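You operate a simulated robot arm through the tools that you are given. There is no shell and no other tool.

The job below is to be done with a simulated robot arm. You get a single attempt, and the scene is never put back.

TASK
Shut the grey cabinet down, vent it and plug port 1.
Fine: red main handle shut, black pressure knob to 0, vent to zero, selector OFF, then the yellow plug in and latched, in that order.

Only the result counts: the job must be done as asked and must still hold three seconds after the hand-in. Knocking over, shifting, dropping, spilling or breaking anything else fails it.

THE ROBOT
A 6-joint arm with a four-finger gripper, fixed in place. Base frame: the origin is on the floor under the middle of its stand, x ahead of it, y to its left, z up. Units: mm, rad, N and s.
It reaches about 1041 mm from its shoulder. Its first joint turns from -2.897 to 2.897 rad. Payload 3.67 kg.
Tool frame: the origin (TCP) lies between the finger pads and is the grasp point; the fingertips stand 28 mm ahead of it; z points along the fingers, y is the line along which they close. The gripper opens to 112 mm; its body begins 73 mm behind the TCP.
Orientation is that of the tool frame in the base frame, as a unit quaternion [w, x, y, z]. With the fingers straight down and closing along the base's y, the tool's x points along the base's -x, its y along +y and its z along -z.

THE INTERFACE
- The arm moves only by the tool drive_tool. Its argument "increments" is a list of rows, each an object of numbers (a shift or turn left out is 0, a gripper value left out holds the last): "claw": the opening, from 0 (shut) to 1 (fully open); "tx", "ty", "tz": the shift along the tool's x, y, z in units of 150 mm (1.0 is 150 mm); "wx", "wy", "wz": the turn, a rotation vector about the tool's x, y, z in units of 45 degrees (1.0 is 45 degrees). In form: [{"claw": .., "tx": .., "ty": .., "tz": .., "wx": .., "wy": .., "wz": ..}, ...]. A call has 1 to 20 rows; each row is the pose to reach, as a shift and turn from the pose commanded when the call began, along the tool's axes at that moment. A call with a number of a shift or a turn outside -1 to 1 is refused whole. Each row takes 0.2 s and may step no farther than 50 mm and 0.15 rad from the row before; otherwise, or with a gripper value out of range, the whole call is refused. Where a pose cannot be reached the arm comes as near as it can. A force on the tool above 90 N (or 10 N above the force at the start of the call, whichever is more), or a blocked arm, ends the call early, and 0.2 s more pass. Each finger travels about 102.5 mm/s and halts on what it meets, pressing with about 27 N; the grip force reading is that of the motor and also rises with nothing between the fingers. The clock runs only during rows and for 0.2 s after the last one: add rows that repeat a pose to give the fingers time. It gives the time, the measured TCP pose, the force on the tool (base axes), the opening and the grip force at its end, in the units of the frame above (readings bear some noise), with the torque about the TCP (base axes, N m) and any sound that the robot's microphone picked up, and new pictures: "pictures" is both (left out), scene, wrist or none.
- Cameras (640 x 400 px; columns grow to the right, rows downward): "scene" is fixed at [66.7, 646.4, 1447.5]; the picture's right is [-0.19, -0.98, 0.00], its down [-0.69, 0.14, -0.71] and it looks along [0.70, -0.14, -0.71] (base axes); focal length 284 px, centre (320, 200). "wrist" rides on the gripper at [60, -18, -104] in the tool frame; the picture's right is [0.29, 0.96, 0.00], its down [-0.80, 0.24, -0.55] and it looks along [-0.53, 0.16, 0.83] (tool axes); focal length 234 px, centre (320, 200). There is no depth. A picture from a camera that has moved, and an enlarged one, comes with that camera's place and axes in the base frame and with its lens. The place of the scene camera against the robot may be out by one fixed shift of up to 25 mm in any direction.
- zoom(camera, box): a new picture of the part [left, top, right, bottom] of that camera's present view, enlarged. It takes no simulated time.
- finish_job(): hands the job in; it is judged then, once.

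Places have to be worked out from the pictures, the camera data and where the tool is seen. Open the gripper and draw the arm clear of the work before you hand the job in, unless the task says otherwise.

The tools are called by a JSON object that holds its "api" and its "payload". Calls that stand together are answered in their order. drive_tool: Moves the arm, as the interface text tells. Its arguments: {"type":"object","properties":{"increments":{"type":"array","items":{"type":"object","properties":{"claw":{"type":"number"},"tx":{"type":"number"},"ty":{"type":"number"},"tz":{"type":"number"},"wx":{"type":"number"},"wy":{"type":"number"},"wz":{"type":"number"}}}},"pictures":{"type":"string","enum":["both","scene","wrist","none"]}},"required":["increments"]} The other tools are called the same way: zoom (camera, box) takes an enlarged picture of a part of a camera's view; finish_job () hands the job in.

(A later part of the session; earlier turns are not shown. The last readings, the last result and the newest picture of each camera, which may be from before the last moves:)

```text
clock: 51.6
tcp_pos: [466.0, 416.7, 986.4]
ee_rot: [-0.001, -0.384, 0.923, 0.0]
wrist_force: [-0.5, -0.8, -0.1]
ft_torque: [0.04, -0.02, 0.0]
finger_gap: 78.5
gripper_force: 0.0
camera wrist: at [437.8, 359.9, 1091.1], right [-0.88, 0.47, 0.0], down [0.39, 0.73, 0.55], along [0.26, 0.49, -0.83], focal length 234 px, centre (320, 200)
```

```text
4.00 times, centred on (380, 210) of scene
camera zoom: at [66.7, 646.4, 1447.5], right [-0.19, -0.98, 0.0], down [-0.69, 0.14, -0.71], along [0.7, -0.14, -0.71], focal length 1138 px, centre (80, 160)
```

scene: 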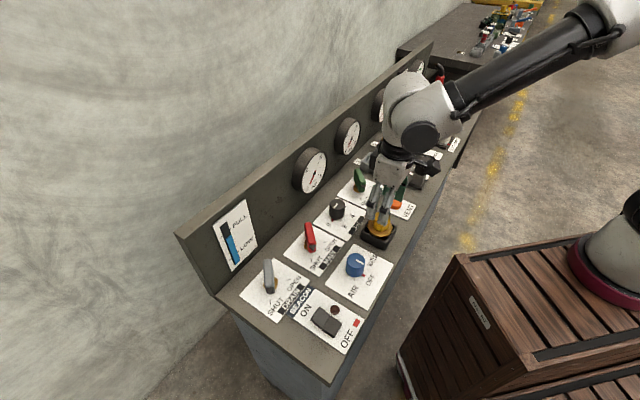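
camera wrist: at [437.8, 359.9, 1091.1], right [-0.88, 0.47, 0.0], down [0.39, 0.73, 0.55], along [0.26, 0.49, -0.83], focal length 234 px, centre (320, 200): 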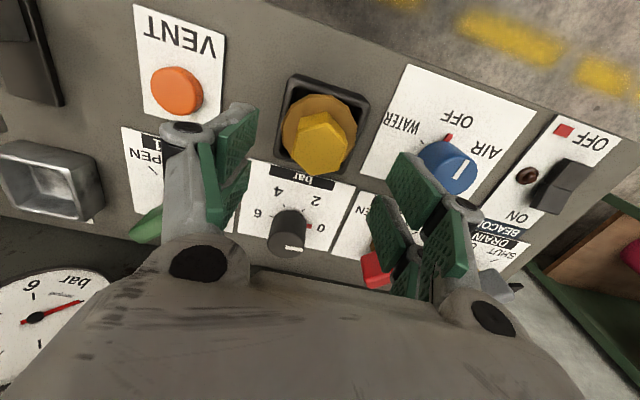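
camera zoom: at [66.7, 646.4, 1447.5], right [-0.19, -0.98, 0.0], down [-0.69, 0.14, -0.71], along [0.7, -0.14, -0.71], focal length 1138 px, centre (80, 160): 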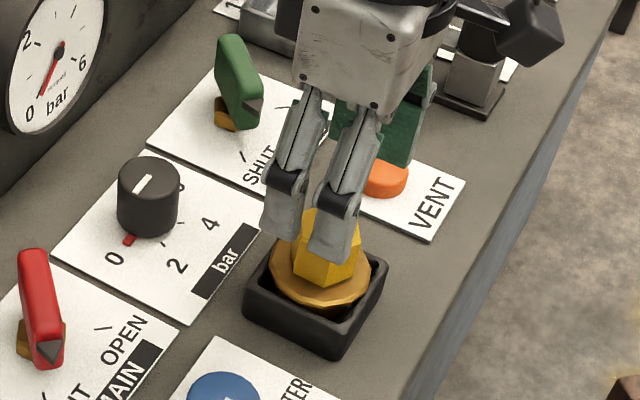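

Plug is centred with its flats square to the jaws; flange at z ≈ 886, hex top ≈ 930. Descending to z ≈ 922 and gripping the hex.

{"api": "drive_tool", "payload": {"increments": [{"tz": 0.15, "claw": 0.7}, {"tz": 0.3}, {"tz": 0.43}, {"tz": 0.43, "claw": 0.5}, {"tz": 0.43, "claw": 0.3}, {"tz": 0.43, "claw": 0.15}, {"tz": 0.43, "claw": 0.15}, {"tz": 0.43, "claw": 0.15}], "pictures": "both"}}

{"api": "zoom", "payload": {"camera": "scene", "box": [320, 160, 440, 260]}}

```text
clock: 53.4
tcp_pos: [468.5, 415.9, 922.0]
ee_rot: [0.0, -0.383, 0.924, 0.0]
wrist_force: [3.3, -1.7, 5.8]
ft_torque: [-0.04, -0.15, 0.04]
finger_gap: 59.6
gripper_force: 26.9
camera wrist: at [437.7, 360.7, 1026.1], right [-0.88, 0.47, 0.0], down [0.39, 0.73, 0.55], along [0.26, 0.49, -0.83], focal length 234 px, centre (320, 200)
```

scene: 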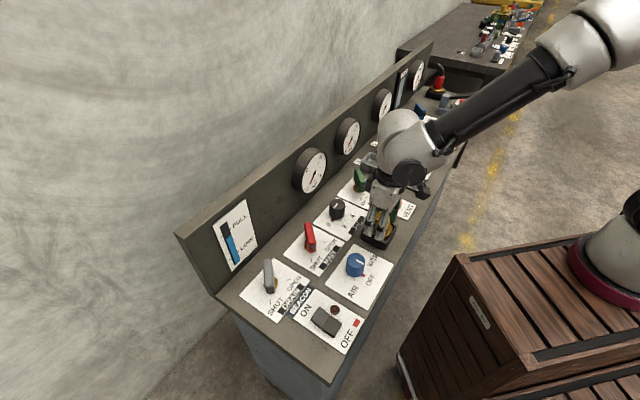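
wrist: 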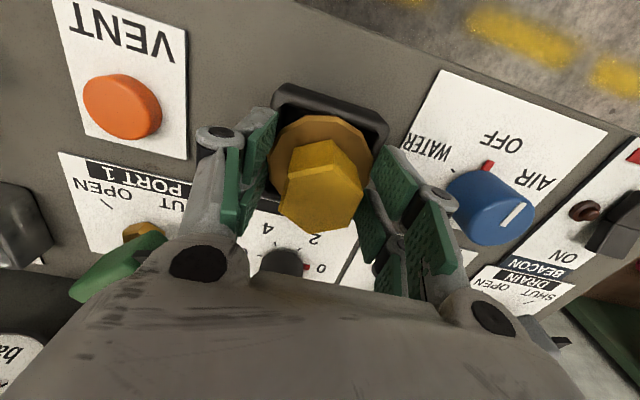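

```text
4.00 times, centred on (380, 210) of scene
camera zoom: at [66.7, 646.4, 1447.5], right [-0.19, -0.98, 0.0], down [-0.69, 0.14, -0.71], along [0.7, -0.14, -0.71], focal length 1138 px, centre (80, 160)
```

zoom: 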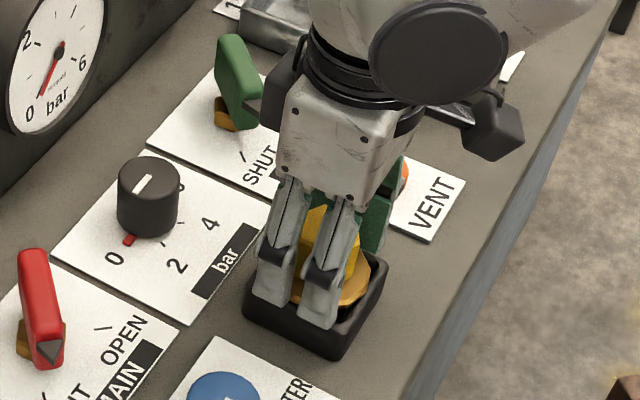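

The jaws stopped at 59.6 mm: the tips met the flange rim, so the flange is higher than judged. I'll open, rise 12 mm and close again.

{"api": "drive_tool", "payload": {"increments": [{"claw": 0.7}, {"claw": 0.7}, {"tz": -0.04, "claw": 0.7}, {"tz": -0.08, "claw": 0.7}, {"tz": -0.08, "claw": 0.5}, {"tz": -0.08, "claw": 0.3}, {"tz": -0.08, "claw": 0.15}, {"tz": -0.08, "claw": 0.15}, {"tz": -0.08, "claw": 0.15}], "pictures": "wrist"}}

{"api": "zoom", "payload": {"camera": "scene", "box": [320, 160, 440, 260]}}

```text
clock: 55.4
tcp_pos: [468.1, 415.3, 933.8]
ee_rot: [0.0, -0.382, 0.924, 0.0]
wrist_force: [-0.1, 0.5, 3.4]
ft_torque: [-0.07, -0.01, -0.02]
finger_gap: 40.3
gripper_force: 27.2
camera wrist: at [437.7, 360.4, 1037.9], right [-0.88, 0.47, 0.0], down [0.39, 0.73, 0.55], along [0.26, 0.49, -0.83], focal length 234 px, centre (320, 200)
```

wrist: 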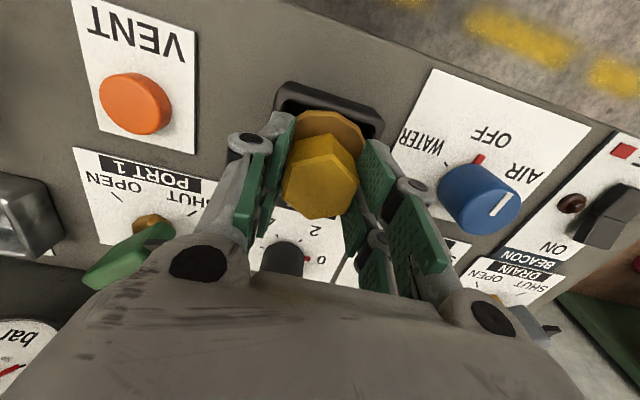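

```text
4.00 times, centred on (380, 210) of scene
camera zoom: at [66.7, 646.4, 1447.5], right [-0.19, -0.98, 0.0], down [-0.69, 0.14, -0.71], along [0.7, -0.14, -0.71], focal length 1138 px, centre (80, 160)
```

zoom: 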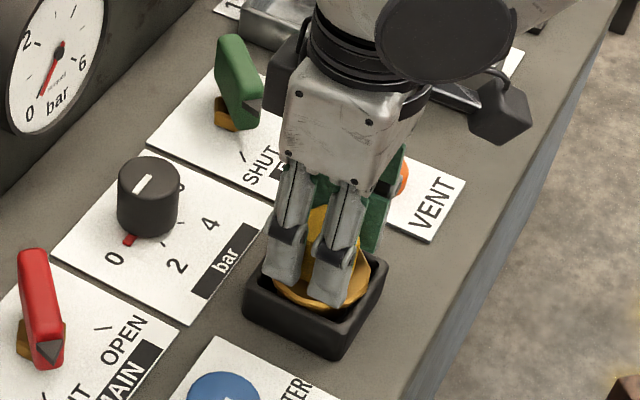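

Gap 40 mm on the hex. I'll command a fully closed grip to firm it up and check that the gap holds.

{"api": "drive_tool", "payload": {"increments": [{"claw": 0.0}, {"claw": 0.0}, {"claw": 0.0}], "pictures": "wrist"}}

{"api": "zoom", "payload": {"camera": "wrist", "box": [220, 80, 440, 260]}}

```text
clock: 56.2
tcp_pos: [467.0, 415.4, 933.3]
ee_rot: [0.001, -0.383, 0.924, 0.0]
wrist_force: [-0.2, 0.2, 4.4]
ft_torque: [-0.09, 0.01, -0.01]
finger_gap: 40.2
gripper_force: 27.4
camera wrist: at [437.7, 360.4, 1037.9], right [-0.88, 0.47, 0.0], down [0.39, 0.73, 0.55], along [0.26, 0.49, -0.83], focal length 234 px, centre (320, 200)
```

wrist: 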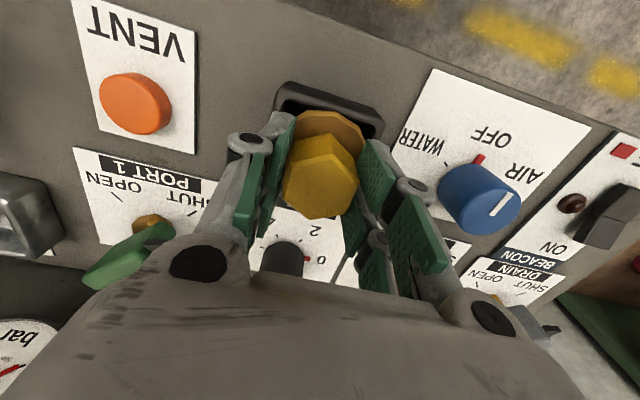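

```text
2.22 times, centred on (330, 170) of wrist
camera zoom: at [437.7, 360.4, 1037.9], right [-0.88, 0.47, 0.0], down [0.39, 0.73, 0.55], along [0.26, 0.49, -0.83], focal length 520 px, centre (298, 267)
```

zoom: 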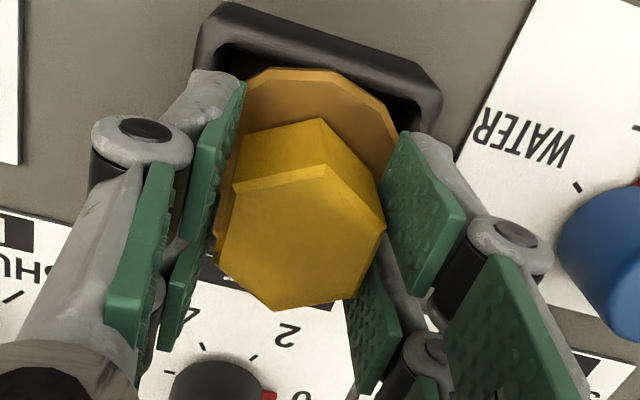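

The hex is held firmly. Lifting slowly straight up to clear the holder.

{"api": "drive_tool", "payload": {"increments": [{"tz": -0.04, "claw": 0.0}, {"tz": -0.1}, {"tz": -0.2}, {"tz": -0.35}, {"tz": -0.5}], "pictures": "both"}}

{"api": "zoom", "payload": {"camera": "scene", "box": [320, 140, 440, 260]}}

{"api": "zoom", "payload": {"camera": "wrist", "box": [220, 40, 440, 220]}}

```text
clock: 57.4
tcp_pos: [468.8, 414.2, 1009.1]
ee_rot: [0.0, -0.383, 0.924, 0.001]
wrist_force: [-0.1, -0.1, -4.7]
ft_torque: [-0.01, -0.01, 0.03]
finger_gap: 40.0
gripper_force: 26.8
camera wrist: at [439.8, 359.7, 1113.7], right [-0.88, 0.47, 0.0], down [0.39, 0.73, 0.55], along [0.26, 0.49, -0.83], focal length 234 px, centre (320, 200)
```

scene: 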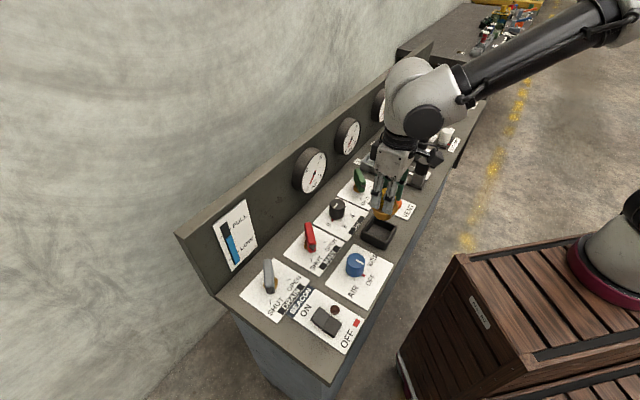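
wrist: 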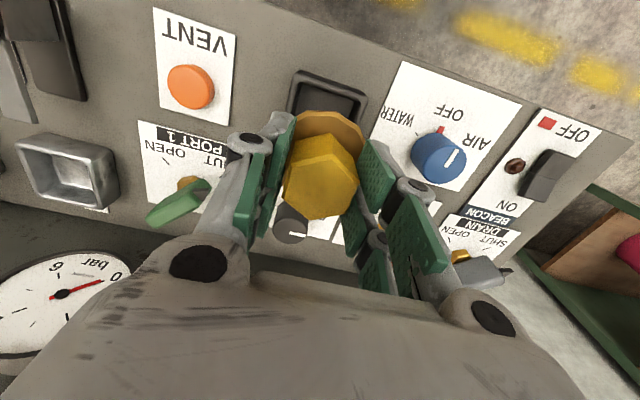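

```text
3.33 times, centred on (380, 200) of scene
camera zoom: at [66.7, 646.4, 1447.5], right [-0.19, -0.98, 0.0], down [-0.69, 0.14, -0.71], along [0.7, -0.14, -0.71], focal length 948 px, centre (120, 200)
```

zoom: 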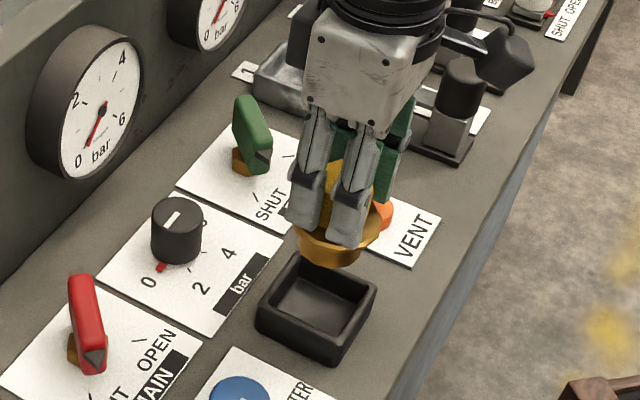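

```text
2.22 times, centred on (330, 130) of wrist
camera zoom: at [439.8, 359.7, 1113.7], right [-0.88, 0.47, 0.0], down [0.39, 0.73, 0.55], along [0.26, 0.49, -0.83], focal length 520 px, centre (298, 356)
```

zoom: 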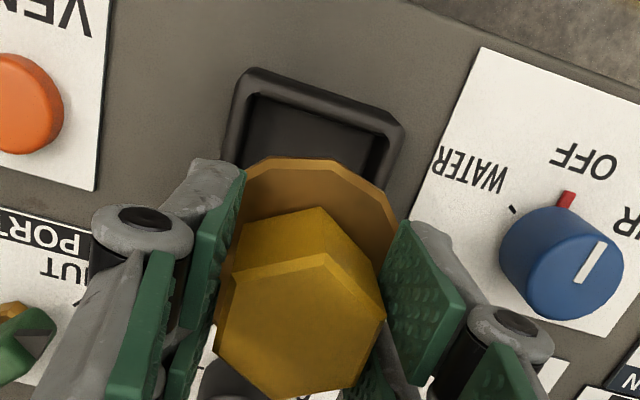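

The plug is out: a round flange with a tapered round spigot below. I'll carry it at height toward socket 1, turning 90° so the narrow side of the gripper faces the gauges.

{"api": "drive_tool", "payload": {"increments": [{"tz": -0.1, "claw": 0.0}, {"tx": -0.06, "ty": -0.11, "tz": -0.17, "wz": 0.14}, {"tx": -0.13, "ty": -0.24, "tz": -0.17, "wz": 0.28}, {"tx": -0.19, "ty": -0.35, "tz": -0.17, "wz": 0.42}, {"tx": -0.25, "ty": -0.46, "tz": -0.17, "wz": 0.57}, {"tx": -0.31, "ty": -0.58, "tz": -0.17, "wz": 0.71}, {"tx": -0.37, "ty": -0.69, "tz": -0.17, "wz": 0.86}, {"tx": -0.43, "ty": -0.8, "tz": -0.17, "wz": 1.0}], "pictures": "both"}}

```text
clock: 59.2
tcp_pos: [599.8, 375.6, 1034.2]
ee_rot: [-0.001, 0.0, 1.0, 0.0]
wrist_force: [0.6, 0.0, -3.6]
ft_torque: [0.01, -0.03, -0.01]
finger_gap: 40.2
gripper_force: 27.0
camera wrist: at [539.2, 357.2, 1139.2], right [-0.29, 0.96, 0.0], down [0.8, 0.24, 0.55], along [0.53, 0.16, -0.83], focal length 234 px, centre (320, 200)
```

scene: 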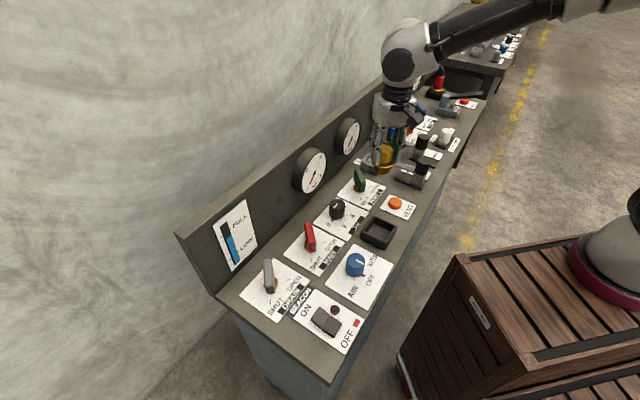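
wrist: 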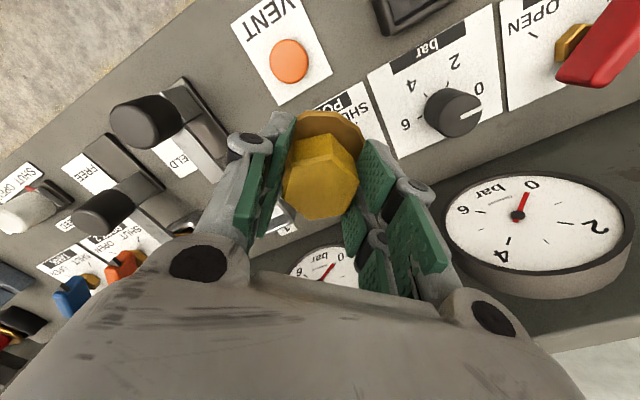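

Plug is steady in the grip. I'll finish the turn to x_tool ≈ 135° and stop about 70 mm short of the socket, to sight it past the plug.

{"api": "drive_tool", "payload": {"increments": [{"tx": -0.07, "ty": -0.01, "wz": 0.14, "claw": 0.0}, {"tx": -0.14, "ty": -0.02, "wz": 0.28}, {"tx": -0.21, "ty": -0.03, "wz": 0.42}, {"tx": -0.28, "ty": -0.04, "wz": 0.57}, {"tx": -0.35, "ty": -0.05, "wz": 0.71}, {"tx": -0.42, "ty": -0.06, "wz": 0.86}, {"tx": -0.49, "ty": -0.065, "wz": 0.99}], "pictures": "both"}}

{"api": "zoom", "payload": {"camera": "wrist", "box": [200, 20, 440, 200]}}

{"api": "zoom", "payload": {"camera": "scene", "box": [320, 90, 460, 210]}}

```text
clock: 60.8
tcp_pos: [672.2, 366.4, 1035.0]
ee_rot: [0.0, 0.379, 0.925, 0.0]
wrist_force: [-0.9, -0.5, -3.9]
ft_torque: [-0.01, 0.0, 0.02]
finger_gap: 40.1
gripper_force: 27.7
camera wrist: at [617.3, 395.3, 1138.3], right [0.47, 0.88, 0.0], down [0.74, -0.39, 0.55], along [0.49, -0.26, -0.83], focal length 234 px, centre (320, 200)
```

scene: 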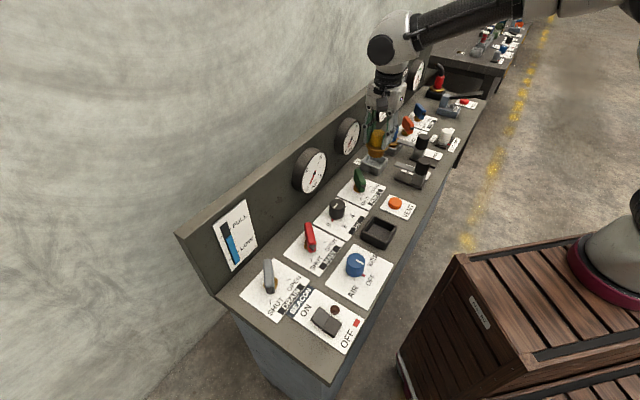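
wrist: 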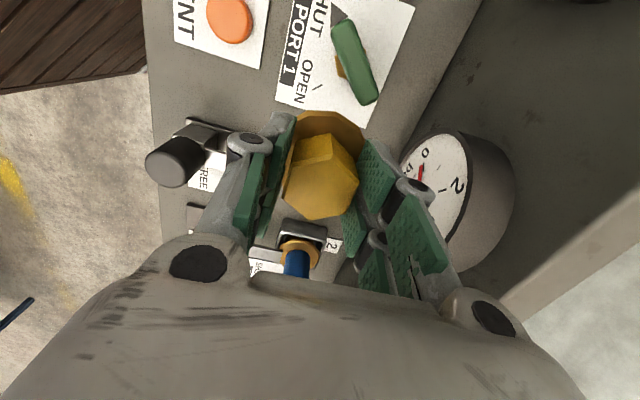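

```text
2.22 times, centred on (320, 110) of wrist
camera zoom: at [617.3, 395.3, 1138.3], right [0.47, 0.88, 0.0], down [0.74, -0.39, 0.55], along [0.49, -0.26, -0.83], focal length 520 px, centre (320, 400)
```

zoom: 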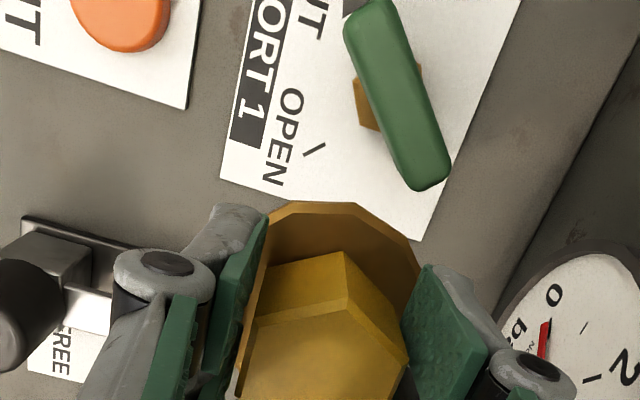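

```text
3.33 times, centred on (390, 150) of scene
camera zoom: at [66.7, 646.4, 1447.5], right [-0.19, -0.98, 0.0], down [-0.69, 0.14, -0.71], along [0.7, -0.14, -0.71], focal length 948 px, centre (87, 367)
```

zoom: 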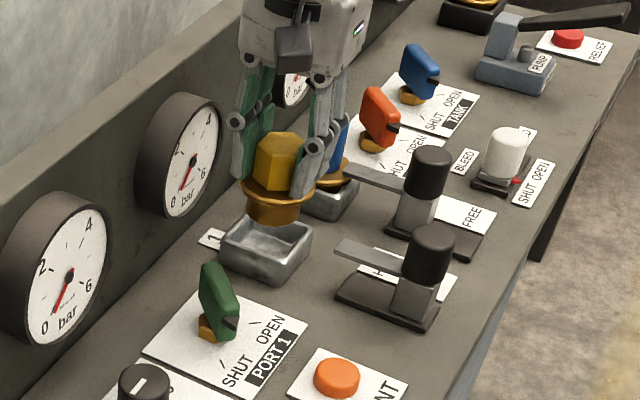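

Socket 1 is hidden behind the plug in the wrist view. I'll check the scene camera closely for the socket height and the plug's position over it.

{"api": "zoom", "payload": {"camera": "scene", "box": [350, 120, 400, 180]}}

{"api": "zoom", "payload": {"camera": "scene", "box": [370, 100, 440, 190]}}

{"api": "zoom", "payload": {"camera": "wrist", "box": [240, 180, 400, 280]}}

```text
6.67 times, centred on (375, 150) of scene
camera zoom: at [66.7, 646.4, 1447.5], right [-0.19, -0.98, 0.0], down [-0.69, 0.14, -0.71], along [0.7, -0.14, -0.71], focal length 1896 px, centre (-47, 533)
```

zoom: 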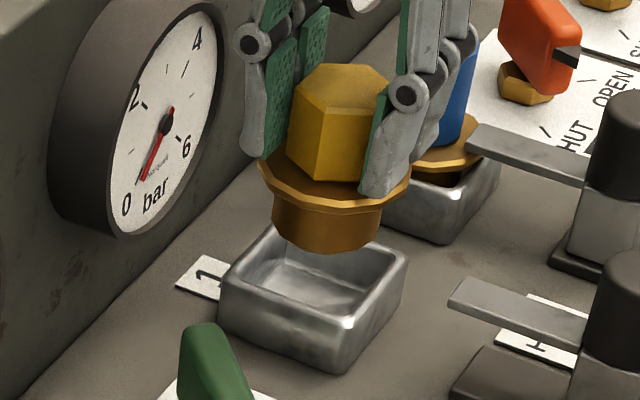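

```text
4.44 times, centred on (405, 145) of scene
camera zoom: at [66.7, 646.4, 1447.5], right [-0.19, -0.98, 0.0], down [-0.69, 0.14, -0.71], along [0.7, -0.14, -0.71], focal length 1264 px, centre (-58, 444)
```

zoom: 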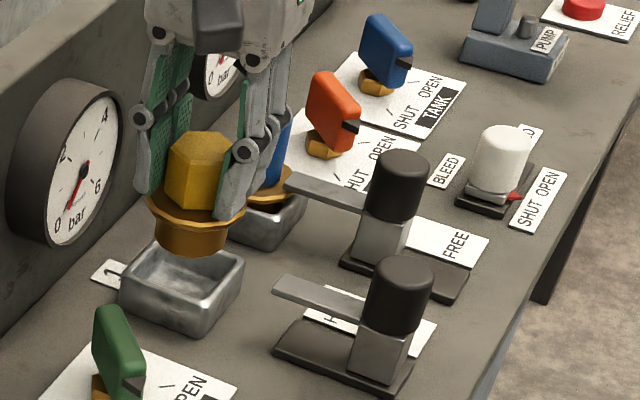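

```text
4.00 times, centred on (320, 230) of wrist
camera zoom: at [617.3, 395.3, 1138.3], right [0.47, 0.88, 0.0], down [0.74, -0.39, 0.55], along [0.49, -0.26, -0.83], focal length 937 px, centre (320, 80)
```

zoom: 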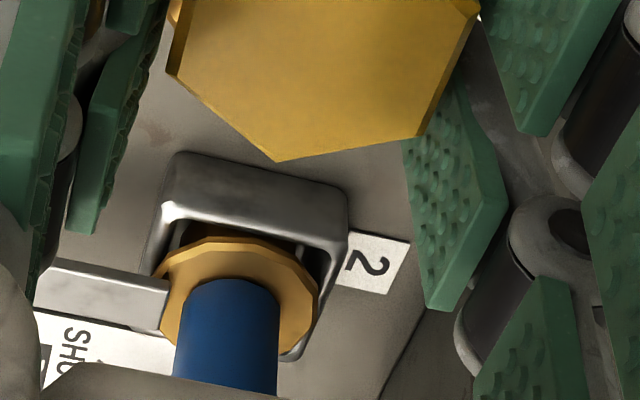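

The socket's inner opening is only a few mm larger than the spigot, so I want a direct sighting. I'll sidestep toward the operator side, higher up, so the socket appears beside the fingers.

{"api": "drive_tool", "payload": {"increments": [{"tz": -0.17, "claw": 0.0}, {"tx": -0.15, "ty": -0.2, "tz": -0.17}, {"tx": -0.3, "ty": -0.4, "tz": -0.17}, {"tx": -0.452, "ty": -0.592, "tz": -0.17}], "pictures": "both"}}

{"api": "zoom", "payload": {"camera": "wrist", "box": [340, 40, 500, 180]}}

```text
clock: 61.8
tcp_pos: [661.6, 256.4, 1059.6]
ee_rot: [0.0, 0.378, 0.926, 0.0]
wrist_force: [0.4, 0.4, -4.0]
ft_torque: [-0.06, 0.0, -0.03]
finger_gap: 40.3
gripper_force: 26.7
camera wrist: at [605.1, 284.8, 1163.6], right [0.47, 0.89, 0.0], down [0.74, -0.39, 0.55], along [0.49, -0.26, -0.83], focal length 234 px, centre (320, 200)
```

scene: 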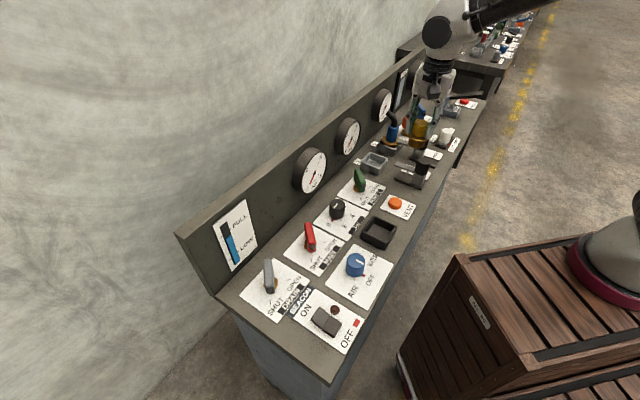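
wrist: 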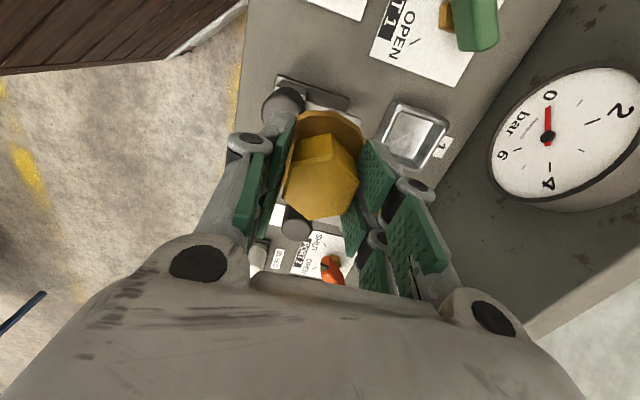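

```text
2.86 times, centred on (420, 110) of wrist
camera zoom: at [605.1, 284.8, 1163.6], right [0.47, 0.89, 0.0], down [0.74, -0.39, 0.55], along [0.49, -0.26, -0.83], focal length 669 px, centre (34, 457)
```

zoom: 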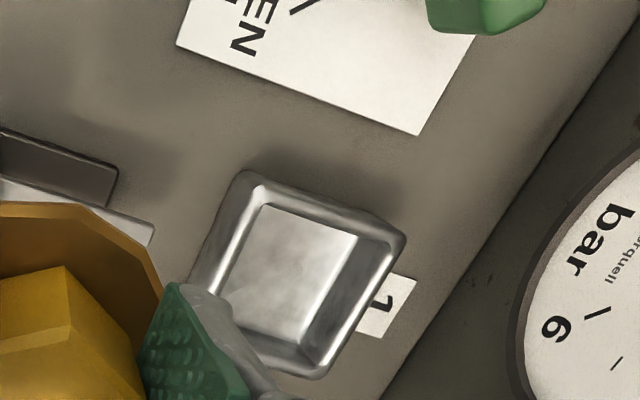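

Socket rim centre is now measured at (733–735, 334), rim z ≈ 890. I'll carry the plug across to directly above it and lower to about 20 mm over the rim to check alignment.

{"api": "drive_tool", "payload": {"increments": [{"ty": 0.2, "claw": 0.0}, {"ty": 0.4}, {"tx": 0.005, "ty": 0.6}, {"tx": 0.005, "ty": 0.71}, {"tx": 0.005, "ty": 0.71, "tz": 0.2}, {"tx": 0.005, "ty": 0.71, "tz": 0.4}, {"tx": 0.005, "ty": 0.71, "tz": 0.5}], "pictures": "both"}}

{"api": "zoom", "payload": {"camera": "scene", "box": [350, 120, 400, 180]}}

{"api": "zoom", "payload": {"camera": "wrist", "box": [220, 60, 420, 220]}}

```text
clock: 63.4
tcp_pos: [731.8, 331.0, 986.3]
ee_rot: [0.0, 0.379, 0.925, 0.0]
wrist_force: [0.8, 0.8, -4.1]
ft_torque: [0.03, 0.0, -0.02]
finger_gap: 40.1
gripper_force: 26.7
camera wrist: at [676.0, 360.2, 1090.5], right [0.47, 0.88, 0.0], down [0.74, -0.39, 0.55], along [0.49, -0.26, -0.83], focal length 234 px, centre (320, 200)
```

scene: 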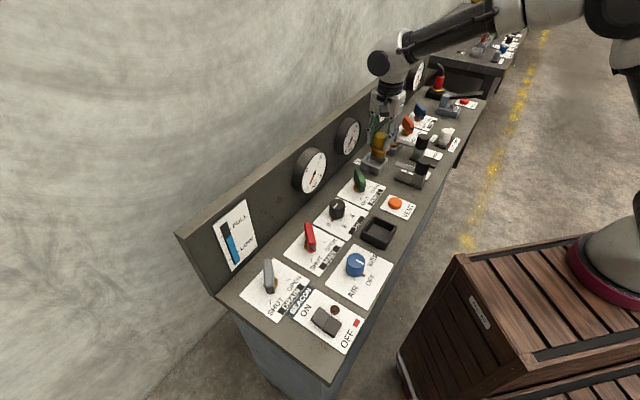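
wrist: 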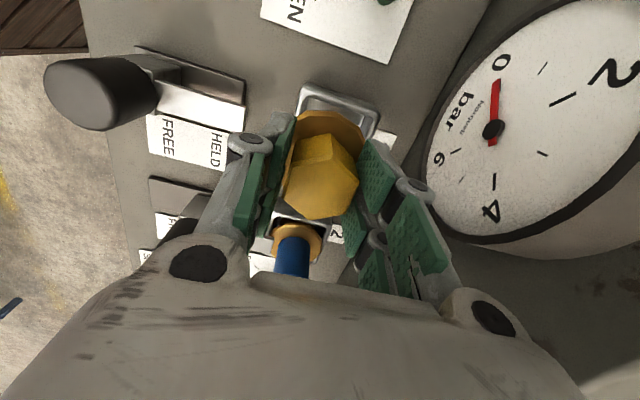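

```text
6.67 times, centred on (375, 150) of scene
camera zoom: at [66.7, 646.4, 1447.5], right [-0.19, -0.98, 0.0], down [-0.69, 0.14, -0.71], along [0.7, -0.14, -0.71], focal length 1896 px, centre (-47, 533)
```

zoom: 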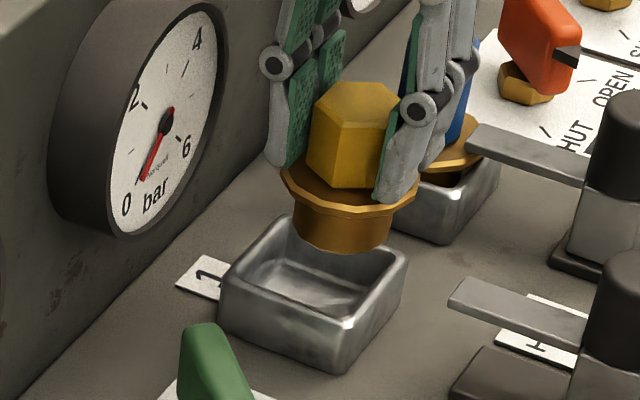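

```text
2.50 times, centred on (320, 140) of wrist
camera zoom: at [676.0, 360.2, 1090.5], right [0.47, 0.88, 0.0], down [0.74, -0.39, 0.55], along [0.49, -0.26, -0.83], focal length 585 px, centre (320, 350)
```

zoom: 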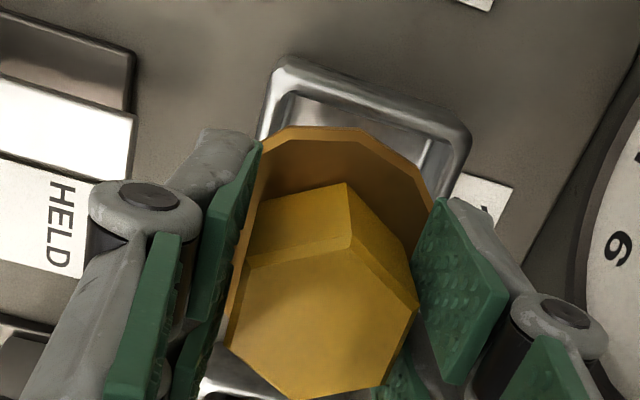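

From this nearer view the socket lies about 10 mm further toward the wall than the plug. Correcting by that amount and looking again before lowering.

{"api": "drive_tool", "payload": {"increments": [{"tx": -0.005, "ty": 0.035, "claw": 0.0}, {"tx": -0.005, "ty": 0.066}, {"tx": -0.005, "ty": 0.066}, {"tx": -0.005, "ty": 0.066}], "pictures": "both"}}

{"api": "zoom", "payload": {"camera": "scene", "box": [350, 120, 400, 180]}}

{"api": "zoom", "payload": {"camera": "wrist", "box": [220, 60, 420, 220]}}

```text
clock: 64.4
tcp_pos: [740.2, 338.0, 986.4]
ee_rot: [0.001, 0.379, 0.925, 0.0]
wrist_force: [-0.1, -0.4, -3.2]
ft_torque: [0.01, 0.02, 0.03]
finger_gap: 40.0
gripper_force: 26.8
camera wrist: at [684.4, 367.0, 1089.8], right [0.47, 0.88, 0.0], down [0.74, -0.39, 0.55], along [0.49, -0.26, -0.83], focal length 234 px, centre (320, 200)
```

scene: 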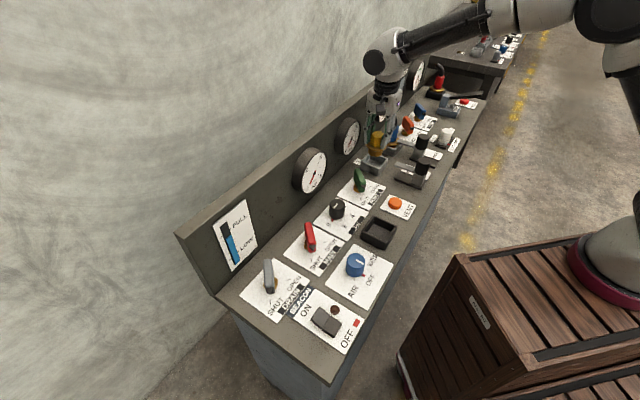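
wrist: 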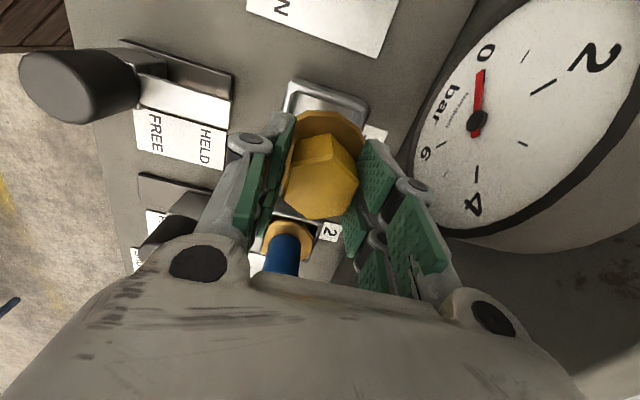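

```text
6.67 times, centred on (375, 150) of scene
camera zoom: at [66.7, 646.4, 1447.5], right [-0.19, -0.98, 0.0], down [-0.69, 0.14, -0.71], along [0.7, -0.14, -0.71], focal length 1896 px, centre (-47, 533)
```

zoom: 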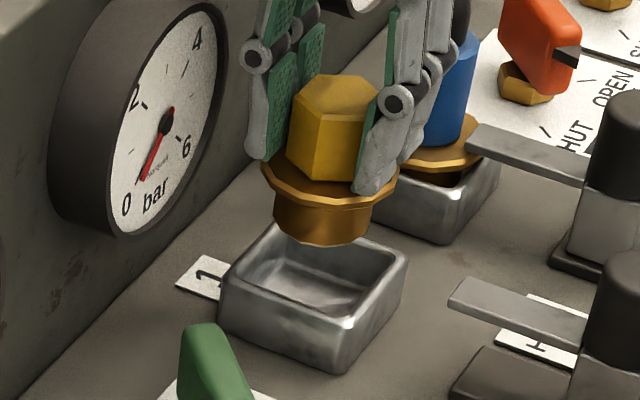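

```text
2.50 times, centred on (320, 140) of wrist
camera zoom: at [684.4, 367.0, 1089.8], right [0.47, 0.88, 0.0], down [0.74, -0.39, 0.55], along [0.49, -0.26, -0.83], focal length 585 px, centre (320, 350)
```

zoom: 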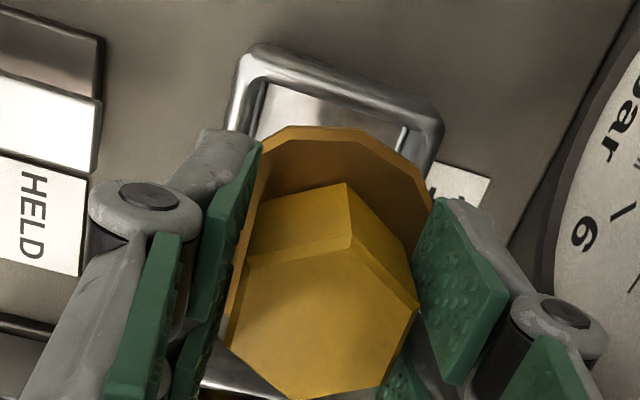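

Both views now show the plug centred over socket 1 within about 2 mm. Lowering slowly, checking force.

{"api": "drive_tool", "payload": {"increments": [{"tz": 0.07, "claw": 0.0}, {"tz": 0.13}, {"tz": 0.17}, {"tz": 0.2}], "pictures": "both"}}

{"api": "zoom", "payload": {"camera": "scene", "box": [350, 120, 400, 180]}}

{"api": "zoom", "payload": {"camera": "wrist", "box": [220, 60, 420, 220]}}

```text
clock: 65.4
tcp_pos: [740.0, 337.6, 955.1]
ee_rot: [0.001, 0.378, 0.926, 0.001]
wrist_force: [-0.2, 0.7, -4.3]
ft_torque: [0.0, 0.0, -0.03]
finger_gap: 39.9
gripper_force: 26.6
camera wrist: at [684.6, 367.1, 1059.6], right [0.47, 0.88, 0.0], down [0.74, -0.39, 0.55], along [0.49, -0.26, -0.83], focal length 234 px, centre (320, 200)
```

scene: 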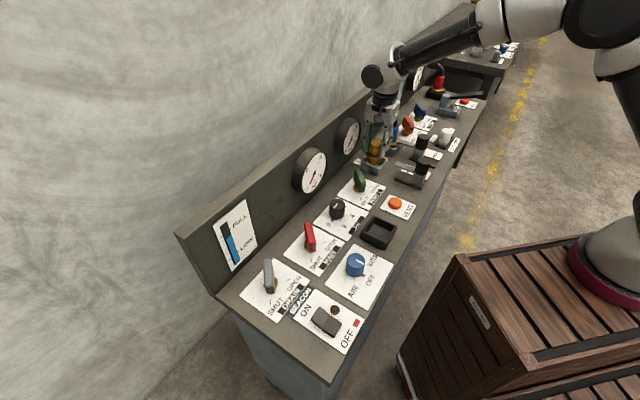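
wrist: 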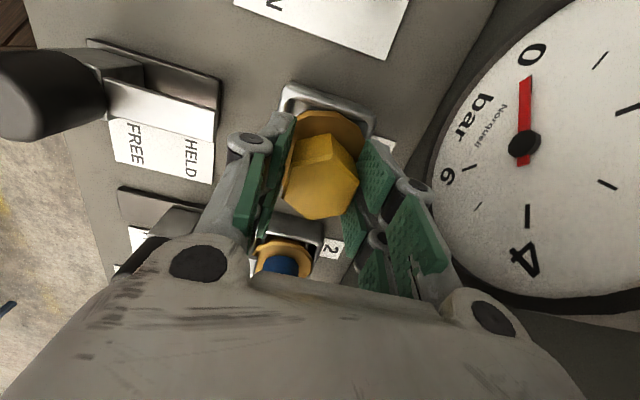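

```text
6.67 times, centred on (375, 150) of scene
camera zoom: at [66.7, 646.4, 1447.5], right [-0.19, -0.98, 0.0], down [-0.69, 0.14, -0.71], along [0.7, -0.14, -0.71], focal length 1896 px, centre (-47, 533)
```

zoom: 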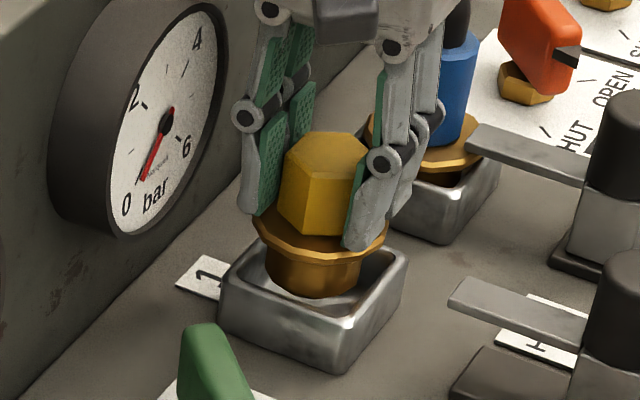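

```text
2.50 times, centred on (320, 140) of wrist
camera zoom: at [684.6, 367.1, 1059.6], right [0.47, 0.88, 0.0], down [0.74, -0.39, 0.55], along [0.49, -0.26, -0.83], focal length 585 px, centre (320, 350)
```

zoom: 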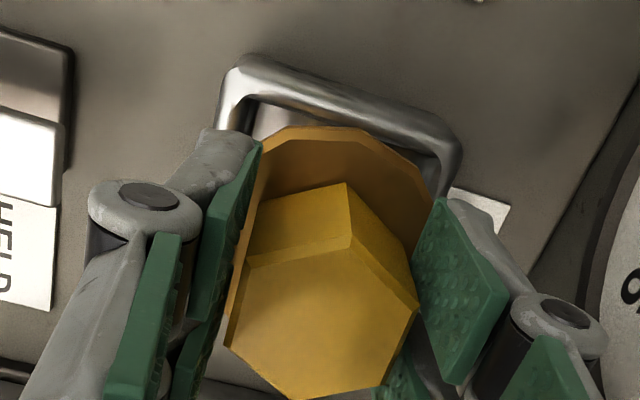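

The spigot tip has entered the socket with no contact force. Continuing down in small steps.

{"api": "drive_tool", "payload": {"increments": [{"tz": 0.02, "claw": 0.0}, {"tz": 0.04}, {"tz": 0.055}, {"tz": 0.07}], "pictures": "scene"}}

{"api": "zoom", "payload": {"camera": "scene", "box": [350, 120, 400, 180]}}

```text
clock: 66.4
tcp_pos: [740.1, 339.2, 944.1]
ee_rot: [0.0, 0.378, 0.926, 0.0]
wrist_force: [0.1, -0.3, -5.2]
ft_torque: [-0.01, -0.01, 0.01]
finger_gap: 39.8
gripper_force: 26.7
```

scene: 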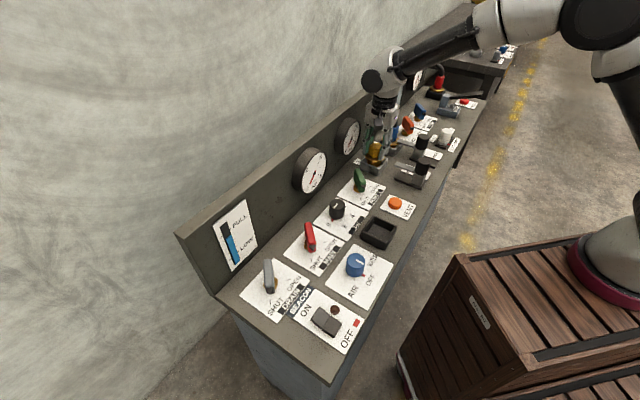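

```text
6.67 times, centred on (375, 150) of scene
camera zoom: at [66.7, 646.4, 1447.5], right [-0.19, -0.98, 0.0], down [-0.69, 0.14, -0.71], along [0.7, -0.14, -0.71], focal length 1896 px, centre (-47, 533)
```

zoom: 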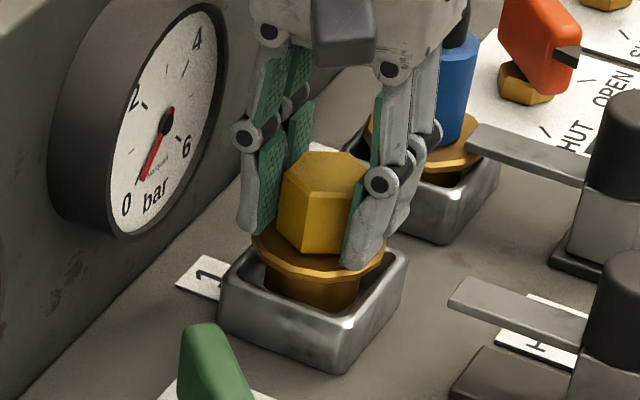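

Still free, spigot well inside the socket walls. Continuing down to seat it.

{"api": "drive_tool", "payload": {"increments": [{"tz": 0.02, "claw": 0.0}, {"tz": 0.035}, {"tz": 0.05}, {"tz": 0.06}], "pictures": "scene"}}

{"api": "zoom", "payload": {"camera": "scene", "box": [350, 120, 400, 180]}}

```text
clock: 67.4
tcp_pos: [739.2, 336.7, 935.1]
ee_rot: [0.0, 0.378, 0.926, -0.001]
wrist_force: [0.0, 1.0, -4.1]
ft_torque: [0.0, 0.0, -0.02]
finger_gap: 40.0
gripper_force: 26.8
```

scene: 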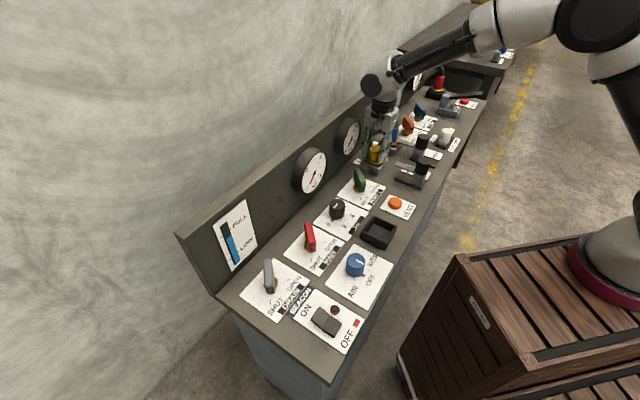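

```text
6.67 times, centred on (375, 150) of scene
camera zoom: at [66.7, 646.4, 1447.5], right [-0.19, -0.98, 0.0], down [-0.69, 0.14, -0.71], along [0.7, -0.14, -0.71], focal length 1896 px, centre (-47, 533)
```

zoom: 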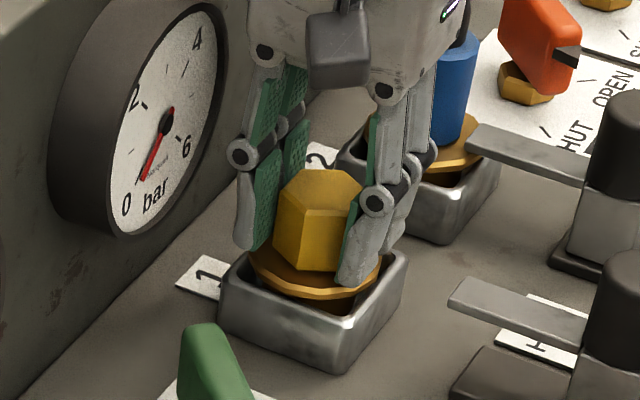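

Flange is at about rim level, still no contact. Continuing gently until it seats.

{"api": "drive_tool", "payload": {"increments": [{"tz": 0.01, "claw": 0.0}, {"tz": 0.02}, {"tz": 0.03}, {"tz": 0.04}], "pictures": "scene"}}

{"api": "zoom", "payload": {"camera": "scene", "box": [350, 120, 400, 180]}}

```text
clock: 68.4
tcp_pos: [739.7, 336.7, 930.5]
ee_rot: [0.001, 0.379, 0.926, 0.002]
wrist_force: [-0.9, 0.8, 19.6]
ft_torque: [0.04, 0.05, 0.02]
finger_gap: 40.4
gripper_force: 27.0
```

scene: 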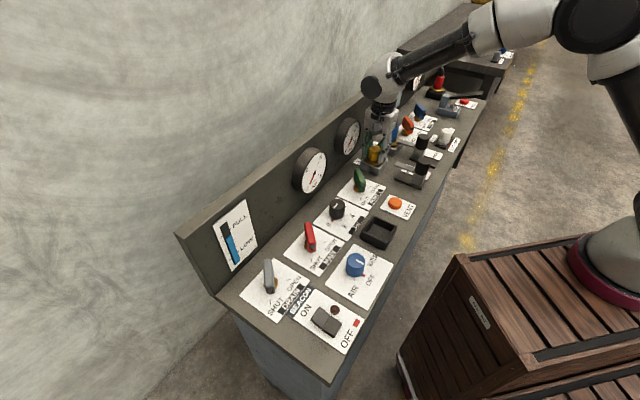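

```text
6.67 times, centred on (375, 150) of scene
camera zoom: at [66.7, 646.4, 1447.5], right [-0.19, -0.98, 0.0], down [-0.69, 0.14, -0.71], along [0.7, -0.14, -0.71], focal length 1896 px, centre (-47, 533)
```

zoom: 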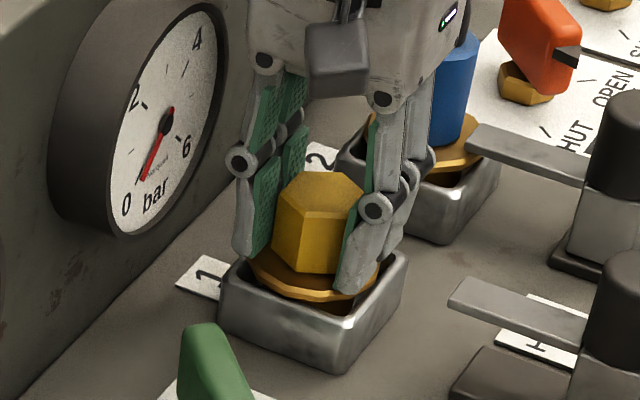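

Contact: 20 N upward at TCP z ≈ 930. It looks seated like the blue plug in port 2; I'll press slightly more to make sure it is fully down.

{"api": "drive_tool", "payload": {"increments": [{"tz": 0.01, "claw": 0.0}, {"tz": 0.015}, {"tz": 0.015}], "pictures": "wrist"}}

{"api": "zoom", "payload": {"camera": "wrist", "box": [200, 60, 440, 260]}}

```text
clock: 69.2
tcp_pos: [740.6, 337.9, 929.5]
ee_rot: [0.001, 0.378, 0.926, 0.001]
wrist_force: [3.4, 0.5, 27.6]
ft_torque: [-0.11, 0.02, 0.06]
finger_gap: 40.2
gripper_force: 27.3
camera wrist: at [684.3, 366.9, 1032.4], right [0.47, 0.88, 0.0], down [0.74, -0.39, 0.55], along [0.49, -0.26, -0.83], focal length 234 px, centre (320, 200)
```

wrist: 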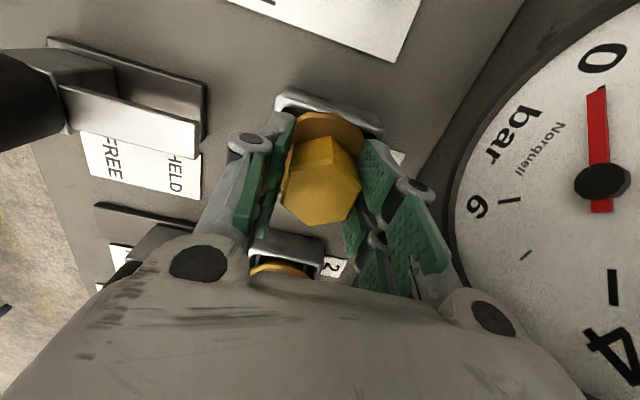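

```text
2.00 times, centred on (320, 160) of wrist
camera zoom: at [684.3, 366.9, 1032.4], right [0.47, 0.88, 0.0], down [0.74, -0.39, 0.55], along [0.49, -0.26, -0.83], focal length 468 px, centre (320, 280)
```

zoom: 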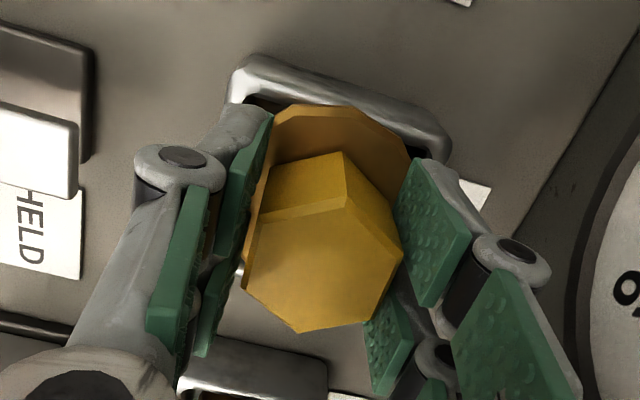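

Plug is down firmly (28 N). I'll relax the push, open just enough to clear the hex and rise straight up.

{"api": "drive_tool", "payload": {"increments": [{"tz": -0.015, "claw": 0.0}, {"tz": -0.015, "claw": 0.4}, {"tz": -0.015, "claw": 0.5}, {"tz": -0.015, "claw": 0.5}, {"tz": -0.1, "claw": 0.5}, {"tz": -0.3}, {"tz": -0.55}, {"tz": -0.75}], "pictures": "both"}}

{"api": "zoom", "payload": {"camera": "scene", "box": [350, 120, 400, 180]}}

{"api": "zoom", "payload": {"camera": "wrist", "box": [200, 20, 440, 200]}}

```text
clock: 71.0
tcp_pos: [741.1, 338.0, 1038.6]
ee_rot: [0.0, 0.379, 0.926, 0.0]
wrist_force: [0.2, 0.4, 0.3]
ft_torque: [-0.01, 0.05, 0.02]
finger_gap: 55.8
gripper_force: 0.0
camera wrist: at [685.1, 367.1, 1142.6], right [0.47, 0.88, 0.0], down [0.74, -0.39, 0.55], along [0.49, -0.26, -0.83], focal length 234 px, centre (320, 200)
```

scene: 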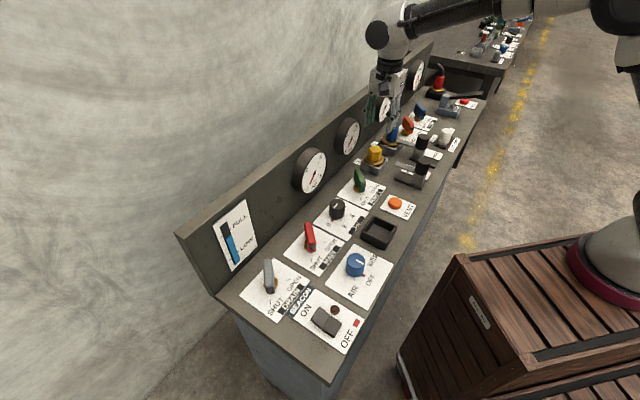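
wrist: 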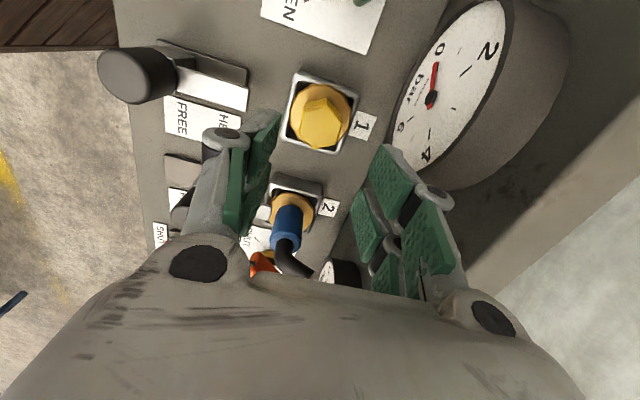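

```text
6.67 times, centred on (375, 150) of scene
camera zoom: at [66.7, 646.4, 1447.5], right [-0.19, -0.98, 0.0], down [-0.69, 0.14, -0.71], along [0.7, -0.14, -0.71], focal length 1896 px, centre (-47, 533)
```

zoom: 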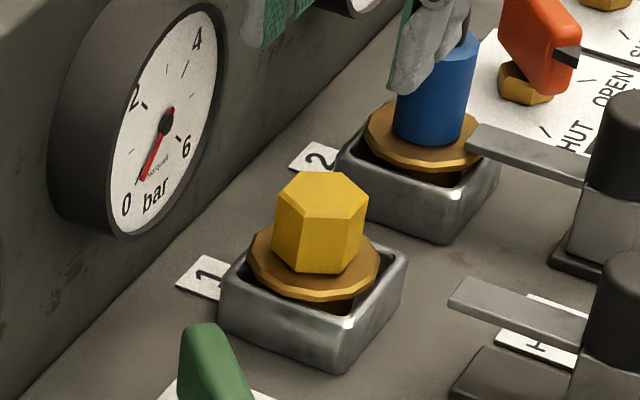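

```text
2.22 times, centred on (320, 110) of wrist
camera zoom: at [685.1, 367.1, 1142.6], right [0.47, 0.88, 0.0], down [0.74, -0.39, 0.55], along [0.49, -0.26, -0.83], focal length 520 px, centre (320, 400)
```

zoom: 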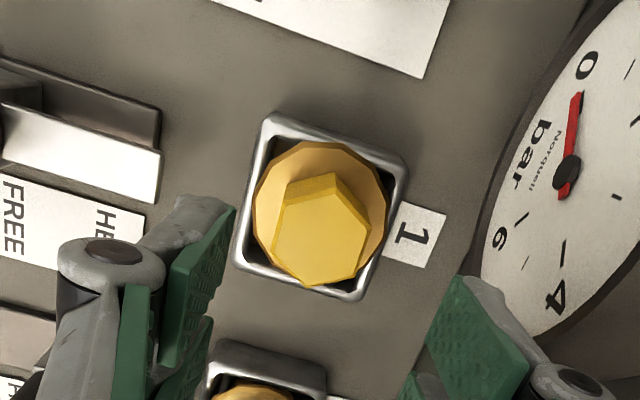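

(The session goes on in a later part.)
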